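You operate a simulated robot arm through the tools that you are given. There is no shell and no other tool.

You run a simulated two-armed robot. Do the job below in one go: nothing can be reset, and whatever is moved stays where it is left.

TASK
Clamp the first stand's plate, brush it, clear its vent and free it.
Fine: wire brush and steel pin, each back in its hole. Set down upright: wire brush, steel pin. What is to be rubbed or washed off counts as gone when no trace of it is left.

It is judged by the outcome, as a careful person would: the job done as asked, and still so three seconds after it is handed in. It fails if anything else is knocked over, pushed out of place, dropped, spilled or broken.

THE ROBOT
Two 6-joint arms with two-finger parallel grippers on one trunk that stands fixed in place. Base frame: the origin is at the foot of the trunk, x ahead of it, y to its left, z up. Lengths are in m, angles in rad, forces in N, time in s.
The left shoulder is at [0.06, 0.188, 1.272], the right one opposite. With the tool pointing down near the work surface each hand reaches from about 0.1 to 0.6 m from the base axis, measured 20 degrees to its own side. Payload 1.57 kg a hand.
Tool frame (each hand has its own): the origin (TCP) lies between the finger pads and is the grasp point; the fingertips stand 0.03 m ahead of it; z points along the fingers, y is the line along which they close. Largest opening 0.11 m; finger width 0.024, thickness 0.012; the body of the gripper, 0.048 by 0.112 m, starts 0.078 m behind the TCP.
Orientation is that of the tool frame in the base frame, as [roll, pitch, yaw] about the fixed x, y, z axes, in that order (R = Rz(yaw) Ry(pitch) Rx(roll)). With the fingers straight down and closing along the base's y, the tool's x points along the base's -x, its y along +y and its z along -z.

THE INTERFACE
- The arms move only by the tool arm_command. It takes "left_deltas", "right_deltas" or both (then of equal length, played together; a hand with none holds still); each is a list that holds one entry, the list of rows, each a list of 7 numbers: the gripper command, from -1 (fully open) to 1 (shut), values between in proportion, then the shift along the tool's x, y, z in m, then the turn, a rotation vector about the tool's x, y, z in rad. In form: [[[jaw, tx, ty, tz, ax, ay, az], ...]]. A call has 1 to 20 rows; each row is the pose to reach, as a shift and turn from the pose commanded when the call began, along the tool's axes at that moment. Rows are played at 5 a second. More than 0.05 m and 0.15 rad between two rows, or a gripper value outside its range, and nothing of the call is played. A pose out of reach is approached as far as the arm can. The call stops where the force on the tool passes 90 N (or 10 N more than at its start, if that is more) or the arm is blocked; 0.2 s more then pass. Each finger travels about 0.153 m/s and halts on what it meets, pressing with about 36 N; the grip force reading is that of the motor and also rises with nothing between the fingers. The clock runs only during rows and for 0.2 s after the last one: add rows that repeat a pose to give the fingers time. It gives the time, the measured TCP pose, the force on the tool (base axes), the opening and the grip force at its end, in the units of the frame above (readings bear some noise), with the torque about the TCP (base axes, N m) and any sound that the robot's microphone picked up.
- Cameras (640 x 400 px; columns grow to the right, rows downward): "scene" is now at [0.0086, 0.0284, 1.793]; the picture's right is [0.33, -0.94, 0.00], its down [-0.79, -0.28, -0.54] and it looks along [0.51, 0.18, -0.84] (base axes); focal length 324 px, centre (320, 200). "left" rides on the left gripper at [0.07, -0.016, -0.141] in its tool frame; the picture's right is [0.23, 0.97, 0.00], its down [-0.86, 0.20, -0.48] and it looks along [-0.47, 0.11, 0.88] (tool axes); focal length 222 px, centre (320, 200). "right" rides on the right gripper at [0.07, 0.016, -0.141] in its tool frame; the picture's right is [-0.23, 0.97, 0.00], its down [-0.86, -0.20, -0.48] and it looks along [-0.47, -0.11, 0.88] (tool axes); focal length 222 px, centre (320, 200).
- get_image(camera): a new picture of that camera. No time passes.
- move_column(by): slides the trunk up (or, below 0, down) by that many m; the arms and the scene camera ride with it, the base frame stays. It gives what a move gives, with no picture.
- turn_head(pan, tilt): turns the head with the scene camera to pan (to the left, within 1.501 rad either way) and tilt (down, from -0.506 to 1.204), counted from straight ahead of the robot. It gives what a move gives.
- pixel_to_xyz(camera, pixels): there is no depth. For up to 12 entries [column, row, z] of the newest picture of that camera ("zoom" is the newest enlarged one), the place [x, y] in the base frame at which the ray of that pixel passes the height z, good to about 0.003 m, but the place of the scene camera against the robot may be out by one fixed shift of up to 0.012 m in any direction. No time passes.
- inspect(camera, box): a new picture of the part [left, top, right, bottom] of that camera's present view, enlarged. No time passes.
- finish_job(): hands the job in; it is judged then, once.

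Leave the grippers open and the arms clear of the work at the hand-in unless told otherwise.

The tools are called after ">>>" as name(argument=value, ...) on one line, values as JSON. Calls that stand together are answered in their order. arm_command: Moves the arms, as the interface text tells. Its arguments: {"type":"object","properties":{"left_deltas":{"type":"array","items":{"type":"array","items":{"type":"array","items":{"type":"number"}}}},"right_deltas":{"type":"array","items":{"type":"array","items":{"type":"array","items":{"type":"number"}}}}},"required":[]} The other tools are called the same way: move_column (by) moves the trunk up or down; turn_head (pan, tilt) turns the head that bears the scene camera; get_image (camera) takes a picture; pixel_to_xyz (camera, pixels) gives the place at which the rays of pixels pass given heights; inspect (camera, box) takes an enlarged picture of a part of a camera's view; finish_job () hands the job in.

At the start:

```text
time_s: 0.0
left_tool_pos: [0.3519, 0.3962, 1.3537]
left_ee_rot: [3.137, 0.001, -3.139]
left_force: [0.8, -0.5, 0.0]
left_torque: [-0.04, -0.05, 0.0]
left_grip_width: 0.1099
left_gripper_force: 0.1
right_tool_pos: [0.4025, 0.0581, 1.3274]
right_ee_rot: [-3.141, -0.002, 3.141]
right_force: [0.5, 0.0, -0.7]
right_torque: [-0.01, 0.02, -0.02]
right_grip_width: 0.1099
right_gripper_force: 0.1
trunk travel left (down, up): [-0.9, 0.09]
head pan, tilt (commanded): [0.342, 1.004]
```

scene: 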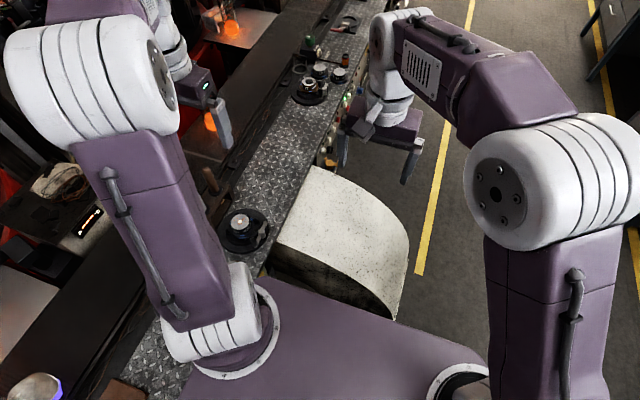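
right: 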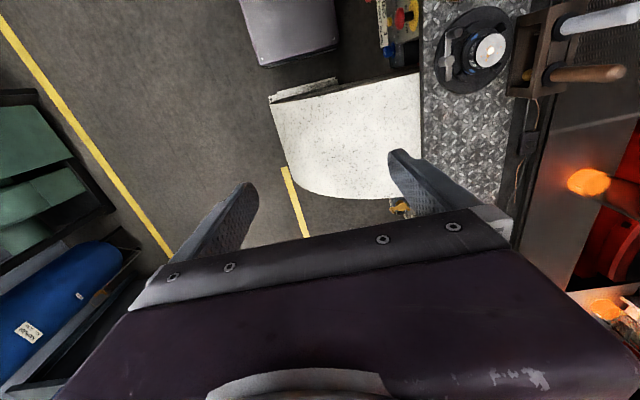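
left: 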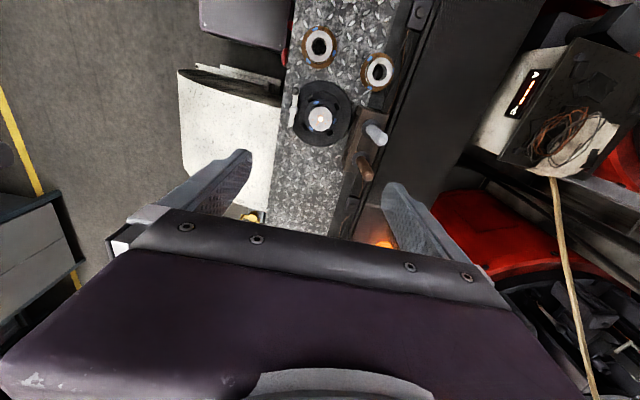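

I start by looking at the scene in more detail: the workbench with the stands runs from lower left to upper right in the scene picture. I'll enlarge several parts.

>>> inspect(camera="scene", box=[180, 140, 340, 280])

>>> inspect(camera="scene", box=[260, 10, 380, 110])

>>> inspect(camera="left", box=[270, 0, 450, 240])

>>> inspect(camera="right", box=[360, 0, 640, 220])

```text
2.86 times, centred on (260, 210) of scene
```

zoom: 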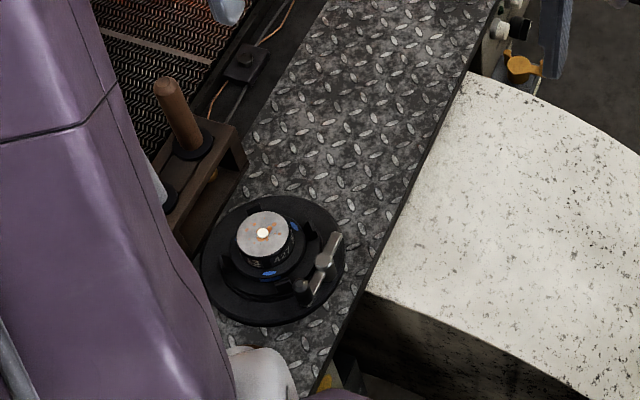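

```text
4.00 times, centred on (320, 60) of scene
```

zoom: 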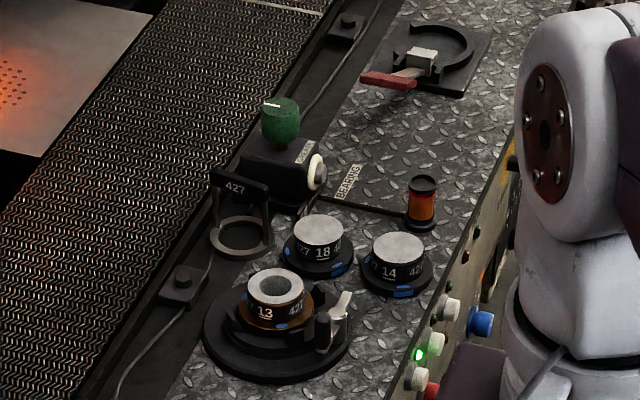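

```text
1.67 times, centred on (360, 120) of left
```

zoom: 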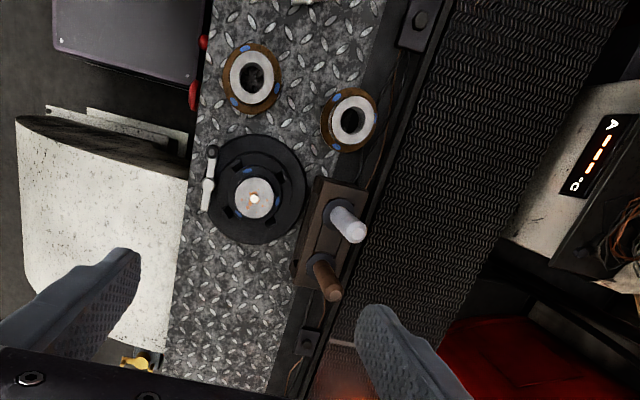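

```text
1.82 times, centred on (500, 110) of right
```

zoom: 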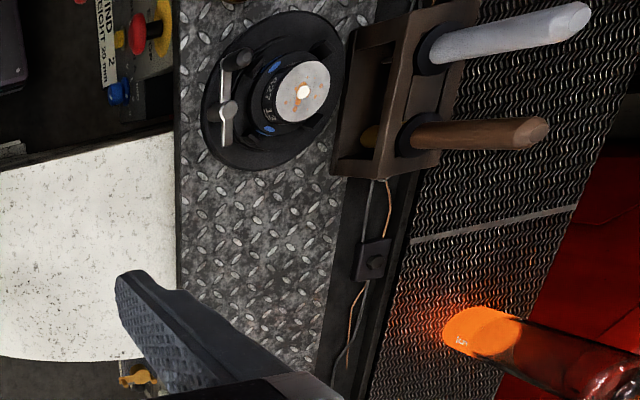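

The near stand (scene px about 240,222) has a plate with a stained face and a bright centre. I need its height, so I read its rays in all three cameras at several heights.

>>> pixel_to_xyz(camera="scene", pixels=[[240, 221.5, 0.7], [240, 221.5, 0.8], [240, 221.5, 0.9], [240, 221.5, 1.0], [240, 221.5, 1.1]])

>>> pixel_to_xyz(camera="left", pixels=[[320.5, 119, 0.7], [320.5, 119, 0.8], [320.5, 119, 0.9], [320.5, 119, 1.0], [320.5, 119, 1.1]])

>>> pixel_to_xyz(camera="right", pixels=[[490.7, 50, 0.7], [490.7, 50, 0.8], [490.7, 50, 0.9], [490.7, 50, 1.0], [490.7, 50, 1.1]])

```text
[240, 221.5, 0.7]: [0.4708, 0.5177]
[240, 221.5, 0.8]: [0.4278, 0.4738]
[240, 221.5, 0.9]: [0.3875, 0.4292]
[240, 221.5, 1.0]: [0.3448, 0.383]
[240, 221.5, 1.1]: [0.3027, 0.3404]
```

```text
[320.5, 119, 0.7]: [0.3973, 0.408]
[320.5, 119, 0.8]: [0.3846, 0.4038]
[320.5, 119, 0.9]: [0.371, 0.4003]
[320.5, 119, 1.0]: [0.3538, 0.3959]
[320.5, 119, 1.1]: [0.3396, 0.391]
```

```text
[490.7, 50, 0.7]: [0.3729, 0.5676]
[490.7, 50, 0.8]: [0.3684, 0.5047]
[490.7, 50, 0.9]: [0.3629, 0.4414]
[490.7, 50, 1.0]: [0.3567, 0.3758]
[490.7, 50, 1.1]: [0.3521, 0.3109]
```

All three rays agree near z≈0.965: the plate face is about (0.36, 0.398, 0.965). Now I look around with the head to understand the rest of the bench and any labels.

>>> turn_head(pan=0.7, tilt=0.6)

>>> get_image(camera="scene")

>>> turn_head(pan=0.0, tilt=0.6)

>>> get_image(camera="scene")

>>> turn_head(pan=1.3, tilt=1.0)

>>> get_image(camera="scene")

```text
time_s: 0.9
left_tool_pos: [0.3519, 0.396, 1.3546]
left_ee_rot: [3.139, 0.0, -3.14]
left_force: [-0.7, -0.4, 0.1]
left_torque: [-0.01, 0.01, 0.01]
left_grip_width: 0.11
left_gripper_force: 0.1
right_tool_pos: [0.402, 0.0558, 1.3282]
right_ee_rot: [3.14, 0.001, 3.141]
right_force: [-0.4, -0.5, -0.7]
right_torque: [0.04, -0.03, 0.0]
right_grip_width: 0.1101
right_gripper_force: 0.0
trunk travel left (down, up): [-0.9, 0.09]
head pan, tilt (commanded): [0.7, 0.6]
```

```text
taken
```

scene: 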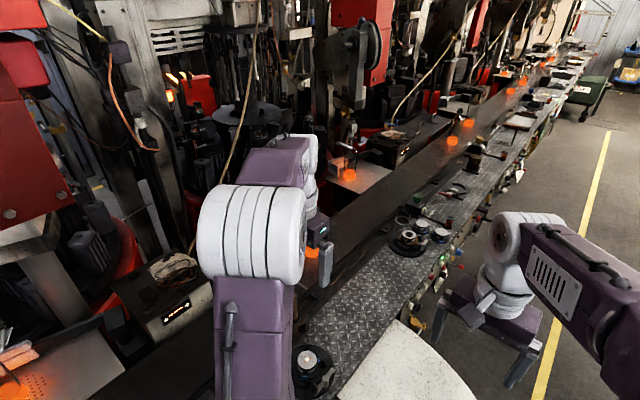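

```text
time_s: 1.9
left_tool_pos: [0.3514, 0.3955, 1.3546]
left_ee_rot: [3.141, 0.001, -3.141]
left_force: [0.1, 1.6, 1.1]
left_torque: [-0.03, 0.01, -0.01]
left_grip_width: 0.1097
left_gripper_force: 0.0
right_tool_pos: [0.4017, 0.0566, 1.3271]
right_ee_rot: [3.141, -0.001, 3.141]
right_force: [0.4, -0.1, 0.6]
right_torque: [-0.01, -0.01, 0.02]
right_grip_width: 0.11
right_gripper_force: 0.0
trunk travel left (down, up): [-0.9, 0.09]
head pan, tilt (commanded): [0.0, 0.6]
```

```text
taken
```

scene: 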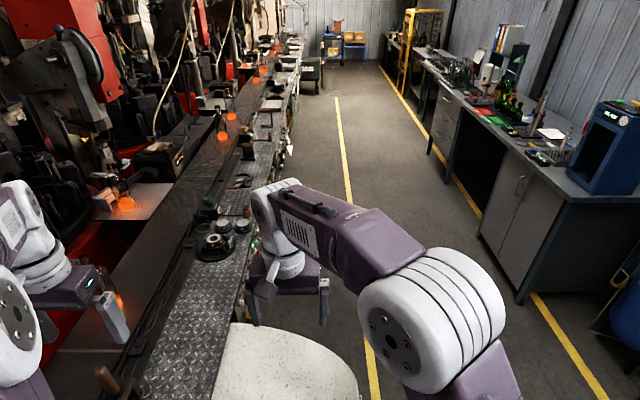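

```text
time_s: 3.4
left_tool_pos: [0.352, 0.3958, 1.3545]
left_ee_rot: [3.14, 0.0, -3.141]
left_force: [-0.8, 0.5, -0.7]
left_torque: [-0.01, -0.01, -0.01]
left_grip_width: 0.1101
left_gripper_force: 0.1
right_tool_pos: [0.4014, 0.0564, 1.328]
right_ee_rot: [-3.141, 0.001, 3.141]
right_force: [0.1, 0.7, 0.1]
right_torque: [-0.02, -0.03, 0.02]
right_grip_width: 0.11
right_gripper_force: 0.1
trunk travel left (down, up): [-0.9, 0.09]
head pan, tilt (commanded): [1.3, 1.0]
```

```text
taken
```

scene: 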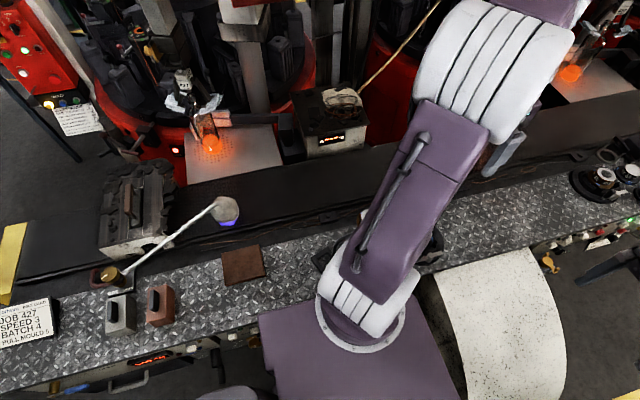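

I see a card at scene px (25,320) and a pair of blocks. I'll enlarge the card and the neighbourhood.

>>> inspect(camera="scene", box=[0, 260, 180, 373])

>>> inspect(camera="scene", box=[180, 180, 480, 368])

>>> inspect(camera="scene", box=[520, 120, 640, 270])

```text
3.54 times, centred on (90, 316) of scene
```

zoom: 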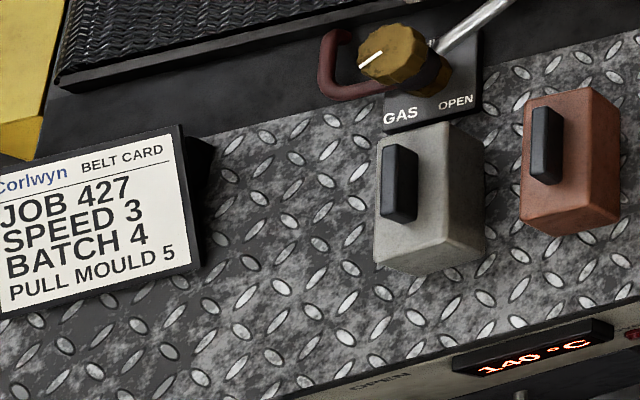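

```text
2.13 times, centred on (330, 274) of scene
```

zoom: 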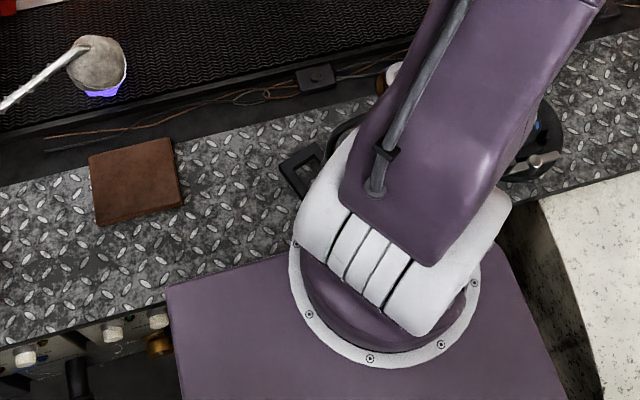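

```text
2.67 times, centred on (580, 195) of scene
```

zoom: 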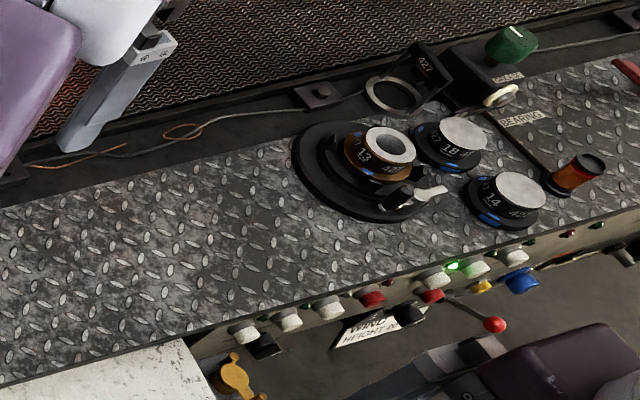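

The left arm hides the near stand from the scene camera. I enlarge the left and right hand views of the near stand, the rings and the rack for markings.

>>> inspect(camera="left", box=[280, 10, 400, 85])

>>> inspect(camera="left", box=[280, 75, 400, 195])

>>> inspect(camera="right", box=[420, 0, 580, 100])

```text
5.33 times, centred on (340, 48) of left
```

zoom: 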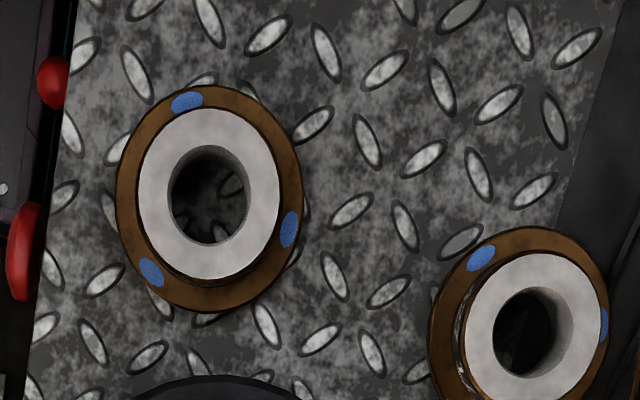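

```text
3.33 times, centred on (340, 135) of left
```

zoom: 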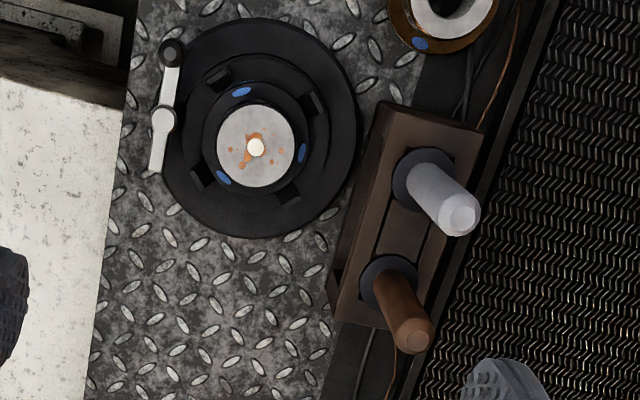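

```text
4.00 times, centred on (500, 50) of right
```

zoom: 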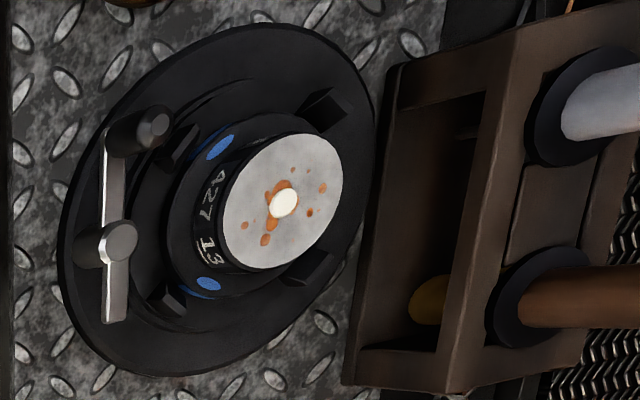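

The near stand holds plate "427 13" with orange spots and a white blob in its centre vent, four jaws standing open, and a lever with a black knob. The rack beside it has a grey handle and a wooden handle. I triangulate the handle tops (left px 382,139 and 368,178; right px 638,11 and 621,71).

>>> pixel_to_xyz(camera="left", pixels=[[382, 139, 0.95], [382, 139, 1.05], [382, 139, 1.15], [368, 178.5, 0.95], [368, 178.5, 1.05], [368, 178.5, 1.15]])

>>> pixel_to_xyz(camera="right", pixels=[[638, 11, 0.95], [638, 11, 1.05], [638, 11, 1.15], [621, 71.5, 0.95], [621, 71.5, 1.05], [621, 71.5, 1.15]])

>>> get_image(camera="right")

```text
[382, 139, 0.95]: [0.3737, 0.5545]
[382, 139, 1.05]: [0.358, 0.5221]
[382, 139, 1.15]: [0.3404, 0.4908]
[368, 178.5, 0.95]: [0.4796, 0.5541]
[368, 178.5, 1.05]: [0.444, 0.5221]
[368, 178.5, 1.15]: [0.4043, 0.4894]
```

```text
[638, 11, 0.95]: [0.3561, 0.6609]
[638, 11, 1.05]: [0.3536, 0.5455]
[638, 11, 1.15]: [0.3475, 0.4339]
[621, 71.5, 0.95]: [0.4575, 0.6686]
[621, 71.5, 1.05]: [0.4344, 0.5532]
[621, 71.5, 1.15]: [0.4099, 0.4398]
```

```text
taken
```

right: 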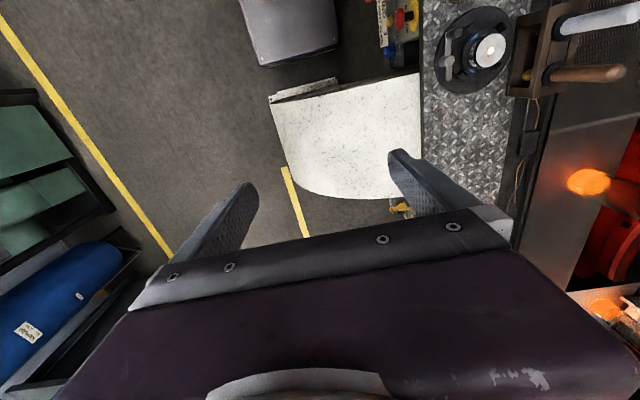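

Handle tops come out near z≈1.08: grey at about (0.353, 0.513), wooden at about (0.428, 0.510). I bring the left hand back and lower so its camera sees the stand closer (TCP to about 0.23, 0.367, 1.20).

>>> arm_command(left_deltas=[[[-1, 0.024, -0.006, 0.03, 0, 0, 0], [-1, 0.048, -0.012, 0.06, 0, 0, 0], [-1, 0.072, -0.018, 0.09, 0, 0, 0], [-1, 0.096, -0.024, 0.12, 0, 0, 0], [-1, 0.122, -0.029, 0.15, 0, 0, 0]]])

>>> get_image(camera="left")

```text
time_s: 4.6
left_tool_pos: [0.2294, 0.3674, 1.2058]
left_ee_rot: [3.141, 0.004, -3.141]
left_force: [-0.3, -0.1, -0.5]
left_torque: [-0.02, -0.02, -0.02]
left_grip_width: 0.11
left_gripper_force: 0.0
right_tool_pos: [0.402, 0.0573, 1.3287]
right_ee_rot: [-3.141, 0.001, 3.141]
right_force: [-0.6, -0.6, 0.3]
right_torque: [0.02, 0.01, -0.01]
right_grip_width: 0.11
right_gripper_force: 0.0
trunk travel left (down, up): [-0.9, 0.09]
head pan, tilt (commanded): [1.3, 1.0]
```

```text
taken
```

left: 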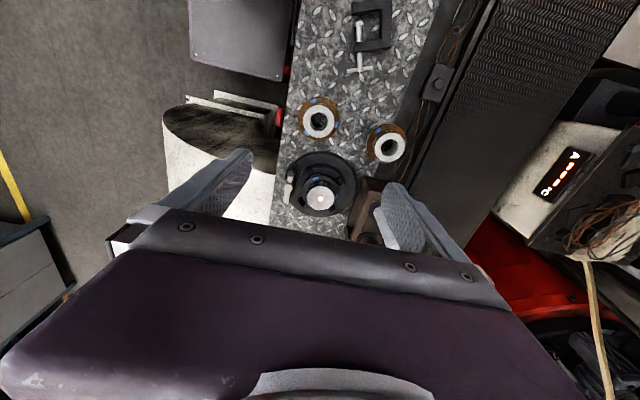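

The stand is now at left px (325,183). I enlarge it and its surroundings.

>>> inspect(camera="left", box=[270, 140, 390, 215])

>>> inspect(camera="left", box=[300, 0, 440, 88])

```text
5.33 times, centred on (330, 178) of left
```

zoom: 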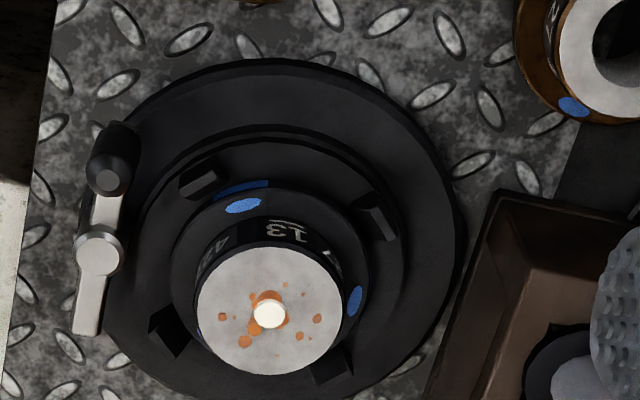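

```text
4.55 times, centred on (370, 44) of left
```

zoom: 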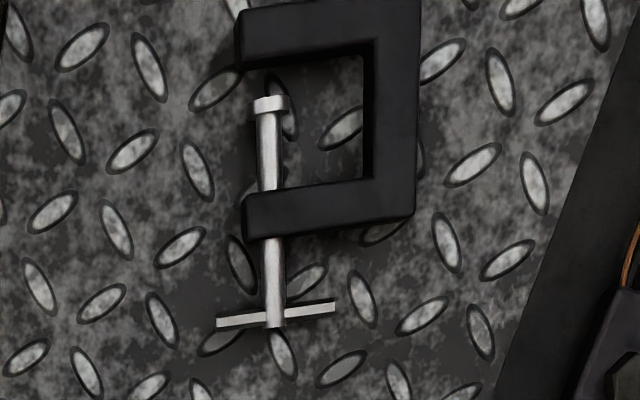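

The lever has a bar with a round pivot boss, a black knob at one end and a flat free end. I turn the head to see it from the scene camera now that the left hand has moved.

>>> turn_head(pan=0.8, tilt=0.95)

>>> get_image(camera="scene")

```text
time_s: 5.5
left_tool_pos: [0.2296, 0.368, 1.2058]
left_ee_rot: [3.14, -0.001, 3.14]
left_force: [0.2, -0.4, -0.3]
left_torque: [-0.01, 0.01, 0.04]
left_grip_width: 0.1102
left_gripper_force: 0.0
right_tool_pos: [0.4017, 0.0562, 1.3286]
right_ee_rot: [3.14, 0.001, -3.141]
right_force: [0.1, 0.3, 0.9]
right_torque: [0.01, 0.0, -0.03]
right_grip_width: 0.1101
right_gripper_force: 0.1
trunk travel left (down, up): [-0.9, 0.09]
head pan, tilt (commanded): [0.799, 0.949]
```

```text
taken
```

scene: 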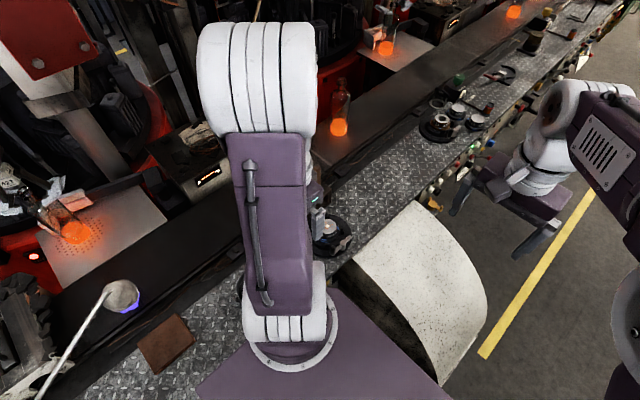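

The left arm still hides the stand from the scene camera. I will use the right hand's camera from the side; first I check the height of the white curved hood beside the bench (scene px 338,268 / right px 420,72).

>>> pixel_to_xyz(camera="scene", pixels=[[338, 268, 0.7], [338, 268, 0.8], [338, 268, 0.9], [338, 268, 1.0], [415, 200, 0.8], [415, 200, 0.9], [415, 200, 1.0], [450, 372, 0.6], [450, 372, 0.8], [450, 372, 0.9]])

>>> pixel_to_xyz(camera="right", pixels=[[420, 72, 0.7], [420, 72, 0.8], [420, 72, 0.9], [420, 72, 1.0], [268, 98, 0.6], [268, 98, 0.8], [268, 98, 0.9]])

>>> pixel_to_xyz(camera="left", pixels=[[321, 199.6, 0.965], [288.4, 187.4, 0.93], [288.4, 187.4, 0.95], [290.6, 172.5, 0.95], [286.5, 202.4, 0.93], [329, 178, 0.9]])

```text
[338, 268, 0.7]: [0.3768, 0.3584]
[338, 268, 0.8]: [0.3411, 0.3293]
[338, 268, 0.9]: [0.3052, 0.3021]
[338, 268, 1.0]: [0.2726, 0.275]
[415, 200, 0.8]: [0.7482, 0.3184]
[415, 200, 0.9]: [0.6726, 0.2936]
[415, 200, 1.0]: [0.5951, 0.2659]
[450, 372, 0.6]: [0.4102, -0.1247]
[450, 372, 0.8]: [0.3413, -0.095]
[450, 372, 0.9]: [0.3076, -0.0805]
```

```text
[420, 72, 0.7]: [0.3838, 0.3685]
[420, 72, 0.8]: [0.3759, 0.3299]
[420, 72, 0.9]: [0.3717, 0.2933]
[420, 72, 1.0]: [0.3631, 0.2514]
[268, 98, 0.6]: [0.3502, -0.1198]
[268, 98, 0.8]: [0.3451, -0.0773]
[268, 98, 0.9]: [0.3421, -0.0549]
```

```text
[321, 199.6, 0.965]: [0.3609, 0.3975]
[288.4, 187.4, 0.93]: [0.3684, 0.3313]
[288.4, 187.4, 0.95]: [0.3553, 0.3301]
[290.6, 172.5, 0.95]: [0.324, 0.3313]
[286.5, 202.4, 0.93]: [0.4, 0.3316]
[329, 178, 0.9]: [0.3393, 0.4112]
```

The plate centre is at (0.361, 0.398), the lever pivot at about (0.36, 0.331), its knob at x≈0.325 and its flat end at x≈0.40. The hood lies lower than the bench top. I turn the right hand about its axis to face the stand and come a bit closer, for an oblique look.

>>> arm_command(right_deltas=[[[-1, 0.002, 0.008, 0.011, 0, 0, -0.143], [-1, 0.004, 0.016, 0.022, 0, 0, -0.286], [-1, 0.007, 0.024, 0.033, 0, 0, -0.429], [-1, 0.009, 0.032, 0.044, 0, 0, -0.572], [-1, 0.011, 0.04, 0.055, 0, 0, -0.715], [-1, 0.014, 0.048, 0.066, 0, 0, -0.858], [-1, 0.016, 0.056, 0.077, 0, 0, -1.001], [-1, 0.018, 0.064, 0.088, 0, 0, -1.144], [-1, 0.02, 0.072, 0.099, 0, 0, -1.287], [-1, 0.023, 0.08, 0.11, 0, 0, -1.43], [-1, 0.026, 0.093, 0.128, 0, 0, -1.571]]])

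>>> get_image(camera="right")

```text
time_s: 7.9
left_tool_pos: [0.2297, 0.3677, 1.2058]
left_ee_rot: [3.141, 0.002, 3.141]
left_force: [0.1, 0.1, 0.0]
left_torque: [0.01, 0.01, 0.01]
left_grip_width: 0.1101
left_gripper_force: 0.0
right_tool_pos: [0.3764, 0.1503, 1.1998]
right_ee_rot: [3.141, -0.001, -1.567]
right_force: [0.0, 0.1, -0.6]
right_torque: [-0.01, 0.01, 0.0]
right_grip_width: 0.11
right_gripper_force: 0.0
trunk travel left (down, up): [-0.9, 0.09]
head pan, tilt (commanded): [0.799, 0.949]
```

```text
taken
```

right: 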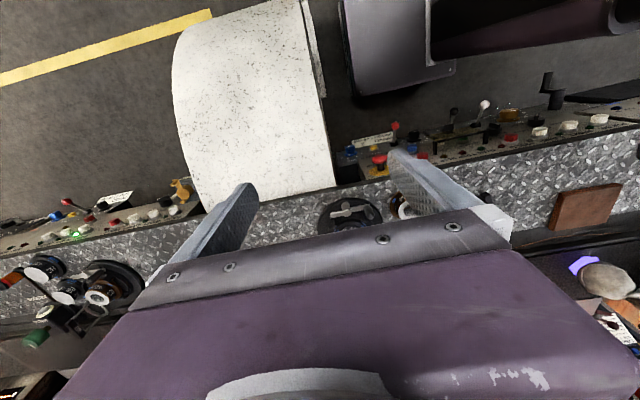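

The view now faces the stand, but the gripper body covers it. I tilt the right hand forward 0.52 rad and lower it to see the stand obliquely.

>>> arm_command(right_deltas=[[[-1, -0.004, 0, 0.02, 0, -0.13, 0], [-1, -0.01, 0, 0.05, 0, -0.26, 0], [-1, -0.015, 0, 0.075, 0, -0.39, 0], [-1, -0.02, 0, 0.1, 0, -0.52, 0]]])

>>> get_image(camera="right")

```text
time_s: 8.9
left_tool_pos: [0.231, 0.3678, 1.2054]
left_ee_rot: [3.141, 0.0, -3.139]
left_force: [0.3, -0.2, -0.6]
left_torque: [0.01, -0.03, 0.01]
left_grip_width: 0.11
left_gripper_force: 0.0
right_tool_pos: [0.3773, 0.1709, 1.0988]
right_ee_rot: [-3.139, 0.518, -1.57]
right_force: [0.6, -0.6, -0.2]
right_torque: [0.04, 0.02, -0.01]
right_grip_width: 0.11
right_gripper_force: 0.0
trunk travel left (down, up): [-0.9, 0.09]
head pan, tilt (commanded): [0.799, 0.949]
```

```text
taken
```

right: 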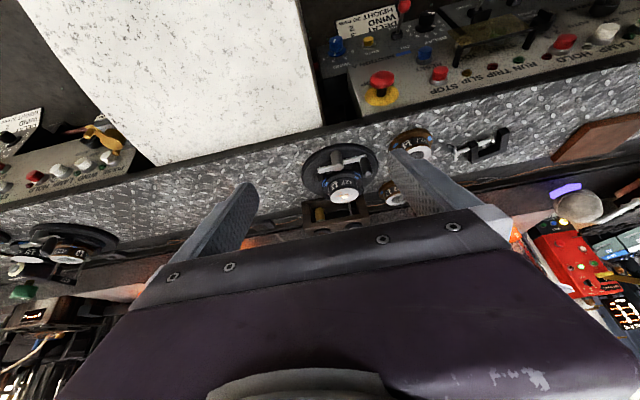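

The stand is now seen from the front at right px (342,175), with the rack behind it. I enlarge it.

>>> inspect(camera="right", box=[290, 135, 400, 205])

>>> inspect(camera="right", box=[290, 180, 410, 255])

>>> inspect(camera="right", box=[0, 200, 140, 290])

```text
5.71 times, centred on (345, 170) of right
```

zoom: 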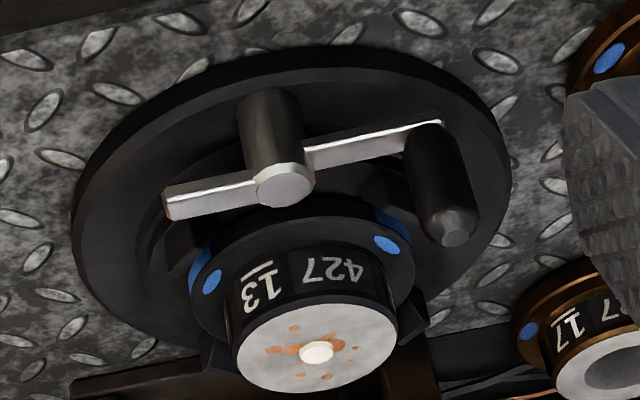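

```text
5.33 times, centred on (350, 218) of right
```

zoom: 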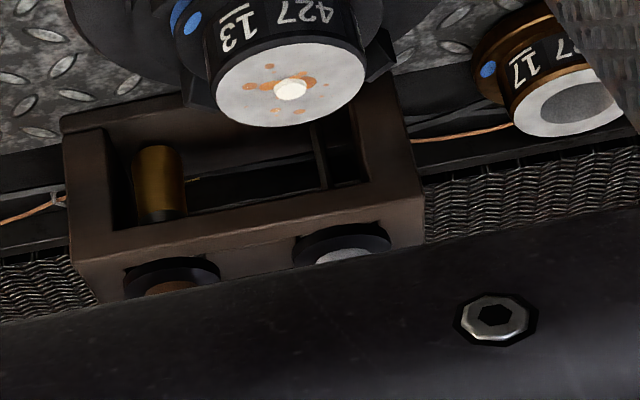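

```text
4.44 times, centred on (70, 245) of right
```

zoom: 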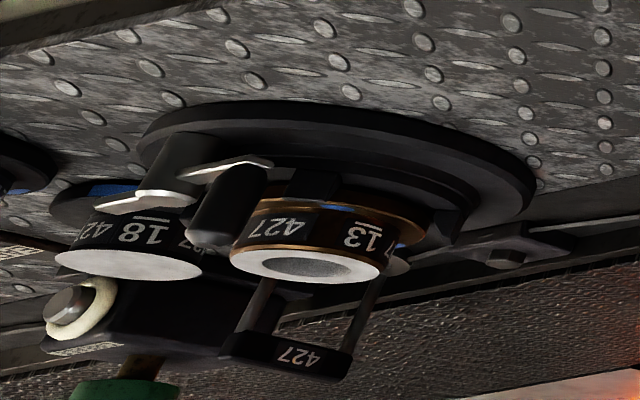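

The lever is a bar on a round post: a silver cap on the post, a flat tongue on the +x side and an upright black knob on the −x side; turned a quarter turn, the tongue would come over the plate's flange. I triangulate cap, knob top, tongue tip and vent in both hand cameras.

>>> pixel_to_xyz(camera="right", pixels=[[339.2, 167.4, 0.93], [339.2, 167.4, 0.97], [368.6, 175.6, 0.93], [368.6, 175.6, 0.97], [368.6, 175.6, 1.01], [317.9, 170.9, 0.93], [317.9, 170.9, 0.97], [344.3, 196.6, 0.93], [344.3, 196.6, 0.97]])

>>> pixel_to_xyz(camera="left", pixels=[[288.4, 187.4, 0.93], [288.4, 187.4, 0.97], [290.1, 174.6, 0.93], [290.1, 174.6, 0.97], [290.1, 174.6, 1.01], [286.5, 203, 0.93], [286.5, 203, 0.97], [320.8, 199.6, 0.93], [320.8, 199.6, 0.97]])

```text
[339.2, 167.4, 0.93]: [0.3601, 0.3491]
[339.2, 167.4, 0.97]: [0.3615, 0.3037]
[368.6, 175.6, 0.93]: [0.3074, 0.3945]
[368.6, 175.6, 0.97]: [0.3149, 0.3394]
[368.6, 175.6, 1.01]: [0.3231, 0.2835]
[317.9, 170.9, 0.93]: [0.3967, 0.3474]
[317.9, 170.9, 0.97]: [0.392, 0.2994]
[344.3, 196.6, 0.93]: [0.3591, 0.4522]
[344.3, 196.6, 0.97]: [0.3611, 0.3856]
```

```text
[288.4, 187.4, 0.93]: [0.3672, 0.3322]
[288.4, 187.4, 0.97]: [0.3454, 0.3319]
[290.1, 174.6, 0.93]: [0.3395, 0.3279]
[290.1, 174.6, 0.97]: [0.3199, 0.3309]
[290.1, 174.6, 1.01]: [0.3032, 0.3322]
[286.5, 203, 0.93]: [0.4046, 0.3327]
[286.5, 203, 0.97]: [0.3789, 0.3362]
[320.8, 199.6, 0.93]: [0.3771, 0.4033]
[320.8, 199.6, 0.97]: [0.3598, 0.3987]
```

Results: post cap (0.360, 0.332, 0.945), knob top (0.3165, 0.331, 0.977), tongue tip (0.396, 0.333, 0.942), vent (0.3605, 0.399, 0.962). Next I read the rack: brass bristles' lower end (right px 319,208.6), rack rim points and hole grommets.

>>> pixel_to_xyz(camera="right", pixels=[[319, 208.6, 0.9], [319, 208.6, 0.93], [319, 208.6, 0.96], [324, 221, 0.93], [324, 221, 0.96], [324, 221, 0.99], [322, 233, 0.96], [322, 233, 0.99], [322, 233, 1.02], [355, 228, 0.96], [355, 228, 0.99], [355, 228, 1.02]])

>>> inspect(camera="right", box=[300, 190, 380, 240])

```text
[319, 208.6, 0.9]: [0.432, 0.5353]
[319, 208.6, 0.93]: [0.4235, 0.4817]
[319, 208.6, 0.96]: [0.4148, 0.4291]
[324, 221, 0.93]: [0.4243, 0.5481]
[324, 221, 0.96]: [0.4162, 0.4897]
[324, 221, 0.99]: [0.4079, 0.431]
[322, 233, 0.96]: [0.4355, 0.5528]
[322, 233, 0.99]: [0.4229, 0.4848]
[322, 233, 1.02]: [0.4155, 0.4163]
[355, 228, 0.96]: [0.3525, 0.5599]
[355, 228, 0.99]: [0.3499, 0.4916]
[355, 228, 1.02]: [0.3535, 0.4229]
```

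```text
8.00 times, centred on (340, 215) of right
```

zoom: 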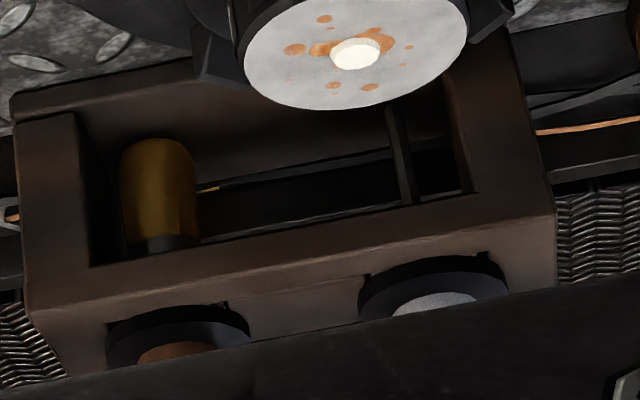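

The bristles' lower end is at z≈0.914 and the rack's top at z≈0.98. Plan: left hand works the lever and tools; right hand backs off as an observer. I move the right hand back 0.10 m and bring the left hand above the knob (0.3165, 0.331) at z≈1.06 with a 0.05 opening.

>>> arm_command(left_deltas=[[[-0.5, -0.02, -0.01, 0.03, 0, 0, 0], [0.09, -0.04, -0.02, 0.06, 0, 0, 0], [0.09, -0.065, -0.03, 0.1, 0, 0, 0], [0.09, -0.0855, -0.037, 0.145, 0, 0, 0], [0.09, -0.0855, -0.037, 0.145, 0, 0, 0]]], right_deltas=[[[-1, 0.0217, 0, -0.0125, 0, 0, 0], [-1, 0.0433, 0, -0.025, 0, 0, 0], [-1, 0.065, 0, -0.0375, 0, 0, 0], [-1, 0.0866, 0, -0.05, 0, 0, 0], [-1, 0.0866, 0, -0.05, 0, 0, 0]]])

>>> get_image(camera="right")

>>> get_image(camera="left")

```text
time_s: 10.1
left_tool_pos: [0.3147, 0.3298, 1.058]
left_ee_rot: [3.14, 0.002, -3.138]
left_force: [-0.1, -0.9, -0.4]
left_torque: [0.0, 0.02, -0.01]
left_grip_width: 0.0501
left_gripper_force: 0.0
right_tool_pos: [0.3744, 0.0696, 1.0992]
right_ee_rot: [-3.141, 0.519, -1.572]
right_force: [0.5, 0.3, 0.4]
right_torque: [0.0, 0.01, 0.02]
right_grip_width: 0.1101
right_gripper_force: 0.1
trunk travel left (down, up): [-0.9, 0.09]
head pan, tilt (commanded): [0.799, 0.949]
```

```text
taken
```

right: 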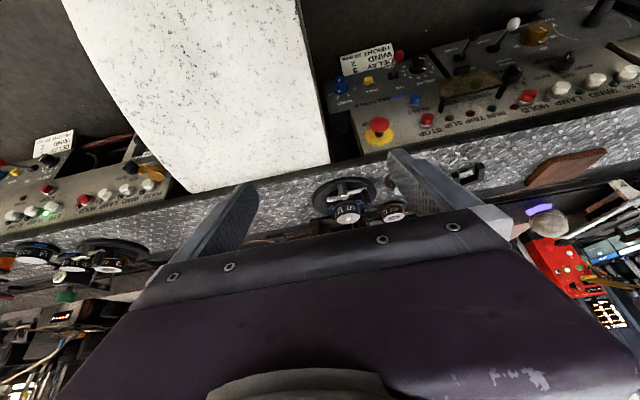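

```text
taken
```

left: 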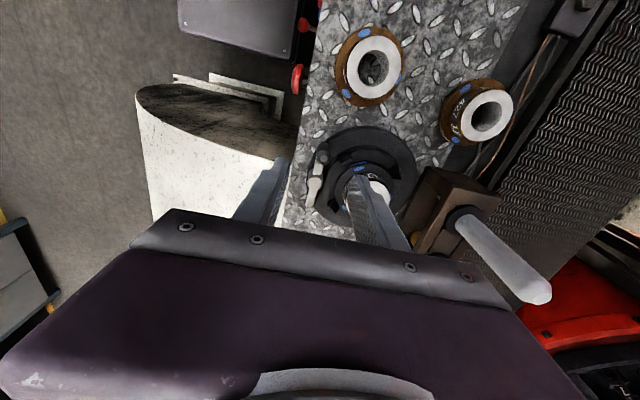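

The left camera shows the knob near (322,155) between the fingers. I enlarge to check the alignment.

>>> inspect(camera="left", box=[260, 120, 420, 240])

```text
3.33 times, centred on (340, 180) of left
```

zoom: 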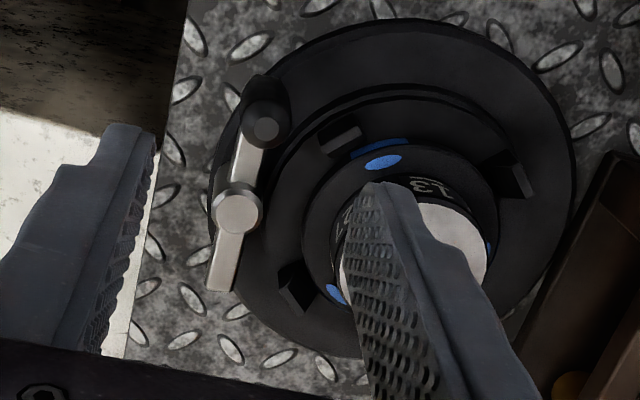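

>>> pixel_to_xyz(camera="left", pixels=[[324.1, 156.6, 0.977], [315.7, 182.1, 0.945], [310.6, 206.5, 0.942]])

```text
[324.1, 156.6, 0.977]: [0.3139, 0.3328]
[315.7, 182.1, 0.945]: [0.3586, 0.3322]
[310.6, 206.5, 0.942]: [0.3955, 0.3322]
```

Knob at about (0.314, 0.333), cap (0.3586, 0.332). I narrow the opening to 0.032 (to stay clear of the jaw at zoom 340,133), shift 3 mm in +y and go down to TCP z≈0.984.

>>> arm_command(left_deltas=[[[0.418, 0, 0.0027, 0, 0, 0, 0], [0.418, 0, 0.0027, 0.025, 0, 0, 0], [0.418, 0, 0.0027, 0.05, 0, 0, 0], [0.418, 0, 0.0027, 0.074, 0, 0, 0], [0.418, 0, 0.0027, 0.074, 0, 0, 0]]])

>>> inspect(camera="left", box=[260, 120, 420, 240])

>>> inspect(camera="right", box=[300, 160, 420, 245])

```text
time_s: 11.3
left_tool_pos: [0.3139, 0.3312, 0.9843]
left_ee_rot: [3.14, -0.001, 3.14]
left_force: [0.4, 1.0, -0.5]
left_torque: [0.0, -0.01, 0.02]
left_grip_width: 0.0321
left_gripper_force: 0.1
right_tool_pos: [0.3749, 0.0711, 1.0996]
right_ee_rot: [3.141, 0.519, -1.57]
right_force: [0.6, 0.2, 0.3]
right_torque: [-0.01, 0.02, -0.01]
right_grip_width: 0.1101
right_gripper_force: 0.1
trunk travel left (down, up): [-0.9, 0.09]
head pan, tilt (commanded): [0.799, 0.949]
```

```text
3.33 times, centred on (340, 180) of left
```

zoom: 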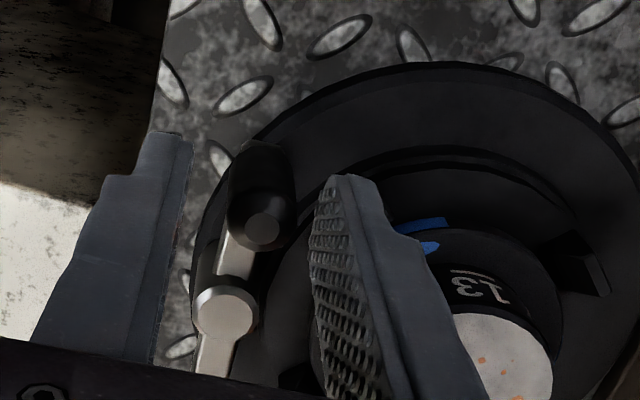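

```text
4.71 times, centred on (360, 202) of right
```

zoom: 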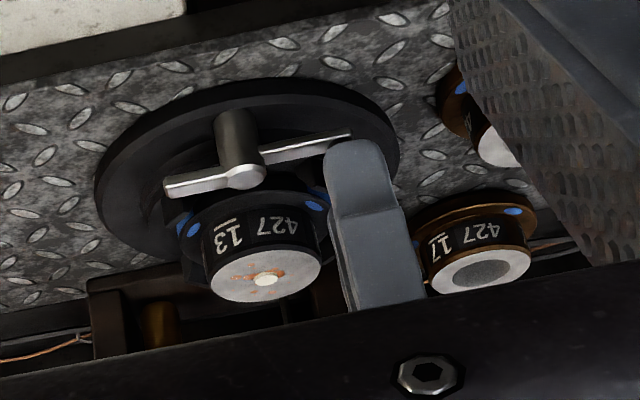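

The knob sits centred between the fingers. I close on it.

>>> arm_command(left_deltas=[[[0.7, 0, 0, 0, 0, 0, 0], [1, 0, 0, 0, 0, 0, 0], [1, 0, 0, 0, 0, 0, 0]]])

>>> inspect(camera="left", box=[260, 120, 420, 240])

```text
time_s: 12.1
left_tool_pos: [0.3161, 0.331, 0.9846]
left_ee_rot: [3.142, 0.001, -3.14]
left_force: [-2.2, -0.9, -1.1]
left_torque: [0.01, -0.13, -0.03]
left_grip_width: 0.0163
left_gripper_force: 31.6
right_tool_pos: [0.3758, 0.0709, 1.0983]
right_ee_rot: [3.141, 0.522, -1.571]
right_force: [-0.2, -0.2, 0.1]
right_torque: [-0.04, -0.05, -0.03]
right_grip_width: 0.11
right_gripper_force: 0.0
trunk travel left (down, up): [-0.9, 0.09]
head pan, tilt (commanded): [0.799, 0.949]
```

```text
3.33 times, centred on (340, 180) of left
```

zoom: 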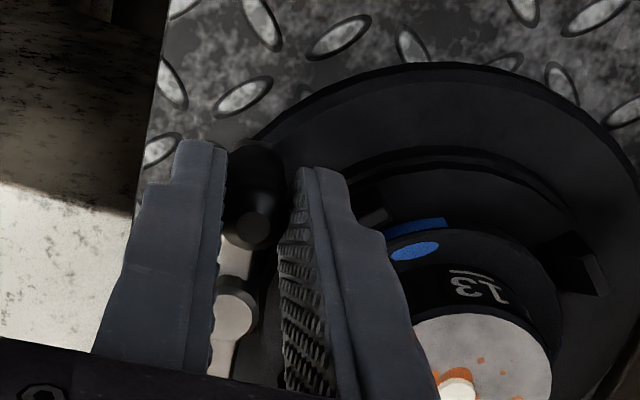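

Knob held (width 0.0163, 32 N). I swing it about the post counter-clockwise (knob toward −y, tongue toward the plate) by a first 0.4 rad, turning the hand with it.

>>> arm_command(left_deltas=[[[1, -0.0002, -0.0044, 0, 0, 0, -0.1], [1, -0.0009, -0.0088, 0, 0, 0, -0.2], [1, -0.002, -0.0132, 0, 0, 0, -0.3], [1, -0.0035, -0.0173, 0, 0, 0, -0.4]]])

>>> inspect(camera="right", box=[300, 160, 420, 245])

```text
time_s: 13.1
left_tool_pos: [0.32, 0.3148, 0.9843]
left_ee_rot: [3.139, 0.002, -2.738]
left_force: [2.8, -0.1, 5.2]
left_torque: [-0.06, 0.19, -0.07]
left_grip_width: 0.0166
left_gripper_force: 31.6
right_tool_pos: [0.3761, 0.0707, 1.0986]
right_ee_rot: [3.141, 0.521, -1.57]
right_force: [-0.4, 0.5, -0.4]
right_torque: [-0.02, -0.02, -0.01]
right_grip_width: 0.11
right_gripper_force: 0.0
trunk travel left (down, up): [-0.9, 0.09]
head pan, tilt (commanded): [0.799, 0.949]
```

```text
4.71 times, centred on (360, 202) of right
```

zoom: 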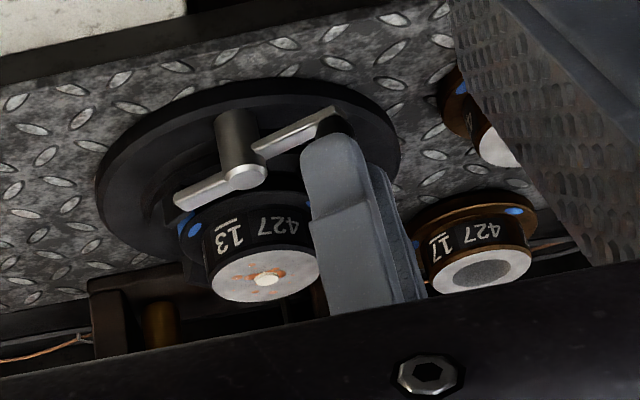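

The lever turns with the hand, forces small. I go on by another 0.4 rad.

>>> arm_command(left_deltas=[[[1, -0.0002, -0.0044, 0, 0, 0, -0.1], [1, -0.0009, -0.0088, 0, 0, 0, -0.2], [1, -0.002, -0.0132, 0, 0, 0, -0.3], [1, -0.0035, -0.0173, 0, 0, 0, -0.4]]])

>>> inspect(camera="right", box=[300, 160, 420, 245])

```text
time_s: 14.1
left_tool_pos: [0.3297, 0.3022, 0.9861]
left_ee_rot: [-3.141, 0.003, -2.337]
left_force: [4.1, 4.1, -1.0]
left_torque: [0.53, -0.55, -0.04]
left_grip_width: 0.0164
left_gripper_force: 31.6
right_tool_pos: [0.377, 0.0716, 1.0991]
right_ee_rot: [3.14, 0.519, -1.571]
right_force: [0.5, 0.0, 0.7]
right_torque: [-0.01, -0.01, 0.0]
right_grip_width: 0.1099
right_gripper_force: 0.0
trunk travel left (down, up): [-0.9, 0.09]
head pan, tilt (commanded): [0.799, 0.949]
```

```text
4.71 times, centred on (360, 202) of right
```

zoom: 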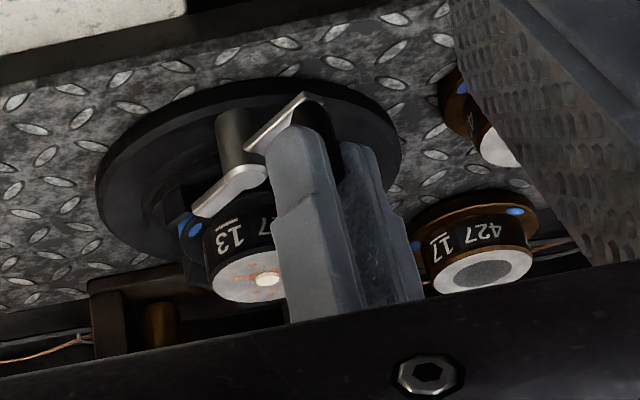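

Another 0.4 rad.

>>> arm_command(left_deltas=[[[1, -0.0002, -0.0043, 0, 0, 0, -0.1], [1, -0.0008, -0.0085, 0, 0, 0, -0.2], [1, -0.0019, -0.0126, 0, 0, 0, -0.3], [1, -0.0034, -0.0166, 0, 0, 0, -0.4]]])

>>> inspect(camera="right", box=[300, 160, 420, 245])

>>> get_image(camera="left")

```text
time_s: 15.1
left_tool_pos: [0.3429, 0.2918, 0.9843]
left_ee_rot: [-3.138, 0.001, -1.936]
left_force: [5.2, 10.3, 16.2]
left_torque: [0.39, -0.22, -0.04]
left_grip_width: 0.0165
left_gripper_force: 31.6
right_tool_pos: [0.3749, 0.0715, 1.1004]
right_ee_rot: [-3.141, 0.52, -1.57]
right_force: [0.3, 0.3, -0.1]
right_torque: [-0.01, -0.01, 0.0]
right_grip_width: 0.1102
right_gripper_force: 0.2
trunk travel left (down, up): [-0.9, 0.09]
head pan, tilt (commanded): [0.799, 0.949]
```

```text
4.71 times, centred on (360, 202) of right
```

zoom: 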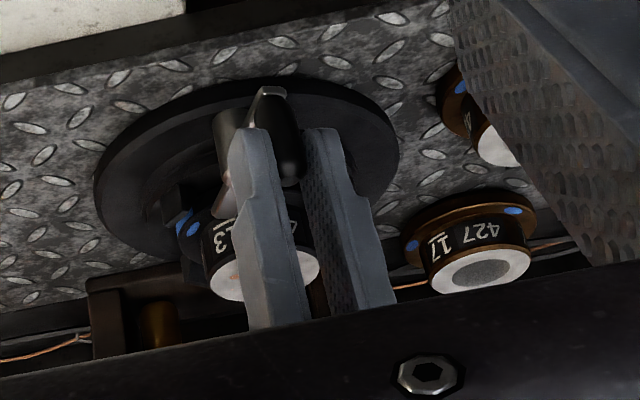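

```text
taken
```

left: 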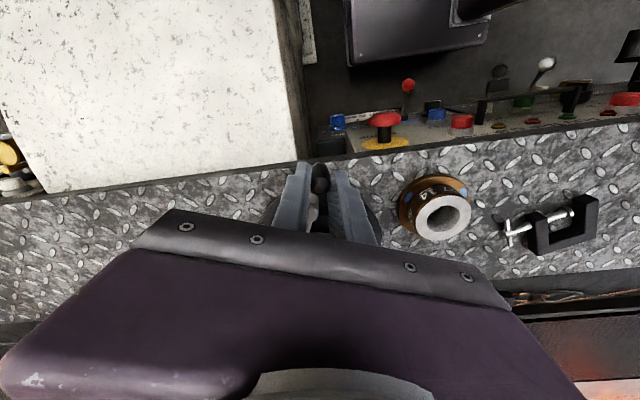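

1.2 rad done; forces are rising slightly (16 N up). I continue gently in smaller steps toward a quarter turn.

>>> arm_command(left_deltas=[[[1, 0, -0.0022, 0, 0, 0, -0.05], [1, -0.0002, -0.0043, 0, 0, 0, -0.1], [1, -0.0005, -0.0065, 0, 0, 0, -0.15], [1, -0.0008, -0.0085, 0, 0, 0, -0.2]]])

>>> inspect(camera="right", box=[300, 160, 420, 245])

```text
time_s: 16.1
left_tool_pos: [0.3483, 0.2902, 0.9846]
left_ee_rot: [-3.141, -0.001, -1.74]
left_force: [1.7, 8.0, 12.4]
left_torque: [-0.23, 0.03, 0.0]
left_grip_width: 0.0162
left_gripper_force: 32.4
right_tool_pos: [0.3746, 0.0704, 1.1001]
right_ee_rot: [-3.141, 0.52, -1.571]
right_force: [-0.8, 0.3, -0.4]
right_torque: [-0.03, 0.03, 0.01]
right_grip_width: 0.11
right_gripper_force: 0.0
trunk travel left (down, up): [-0.9, 0.09]
head pan, tilt (commanded): [0.799, 0.949]
```

```text
4.71 times, centred on (360, 202) of right
```

zoom: 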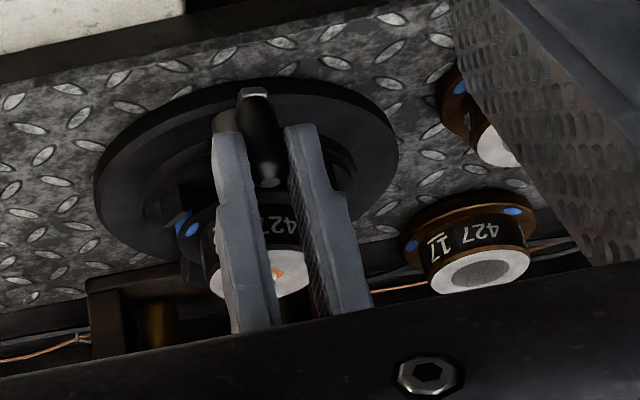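

About 76–80° turned. I continue in small steps by 0.25 rad more.

>>> arm_command(left_deltas=[[[1, 0, -0.0022, 0, 0, 0, -0.05], [1, -0.0002, -0.0043, 0, 0, 0, -0.1], [1, -0.0005, -0.0065, 0, 0, 0, -0.15], [1, -0.0008, -0.0085, 0, 0, 0, -0.2]]])

>>> inspect(camera="right", box=[300, 160, 420, 245])

```text
time_s: 17.1
left_tool_pos: [0.358, 0.2885, 0.9844]
left_ee_rot: [3.139, -0.001, -1.538]
left_force: [-2.7, 1.1, -5.0]
left_torque: [0.26, 0.14, 0.12]
left_grip_width: 0.0163
left_gripper_force: 31.7
right_tool_pos: [0.3756, 0.0703, 1.0993]
right_ee_rot: [-3.141, 0.52, -1.571]
right_force: [1.0, 0.8, 1.1]
right_torque: [0.0, 0.0, 0.0]
right_grip_width: 0.11
right_gripper_force: 0.0
trunk travel left (down, up): [-0.9, 0.09]
head pan, tilt (commanded): [0.799, 0.949]
```

```text
4.71 times, centred on (360, 202) of right
```

zoom: 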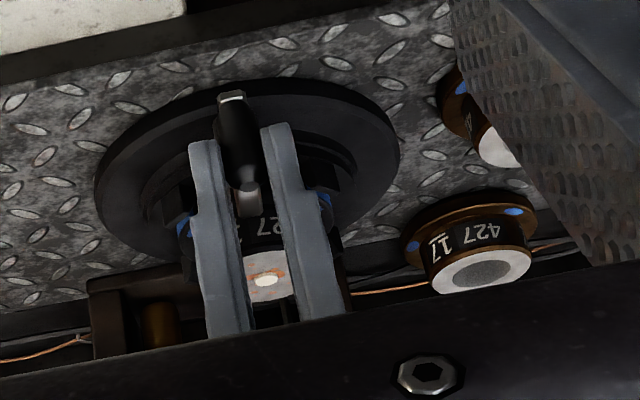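

The knob is now straight on the −y side of the post (about 90°), with no stop felt. I feel gently for an end stop with 0.12 rad more.

>>> arm_command(left_deltas=[[[1, 0, -0.0017, 0, 0, 0, -0.04], [1, -0.0001, -0.0034, 0, 0, 0, -0.08], [1, -0.0003, -0.0052, 0, 0, 0, -0.12]]])

>>> inspect(camera="right", box=[300, 160, 420, 245])

```text
time_s: 17.9
left_tool_pos: [0.3607, 0.2897, 0.9843]
left_ee_rot: [3.137, -0.001, -1.419]
left_force: [-17.4, -2.4, -12.8]
left_torque: [0.09, 0.28, -0.04]
left_grip_width: 0.0164
left_gripper_force: 31.7
right_tool_pos: [0.3739, 0.07, 1.1001]
right_ee_rot: [3.141, 0.521, -1.569]
right_force: [0.6, -0.1, -0.6]
right_torque: [0.01, 0.01, 0.01]
right_grip_width: 0.1102
right_gripper_force: 0.0
trunk travel left (down, up): [-0.9, 0.09]
head pan, tilt (commanded): [0.799, 0.949]
```

```text
4.71 times, centred on (360, 202) of right
```

zoom: 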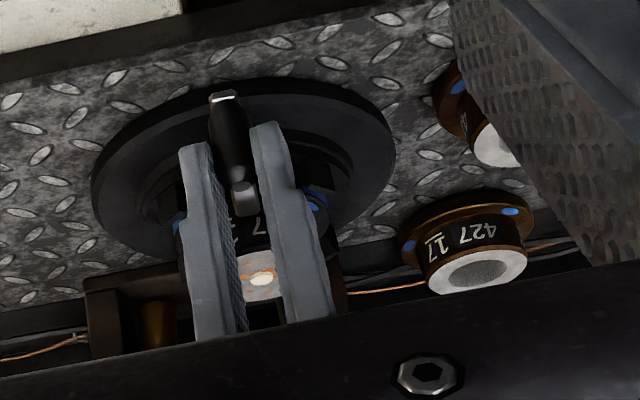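

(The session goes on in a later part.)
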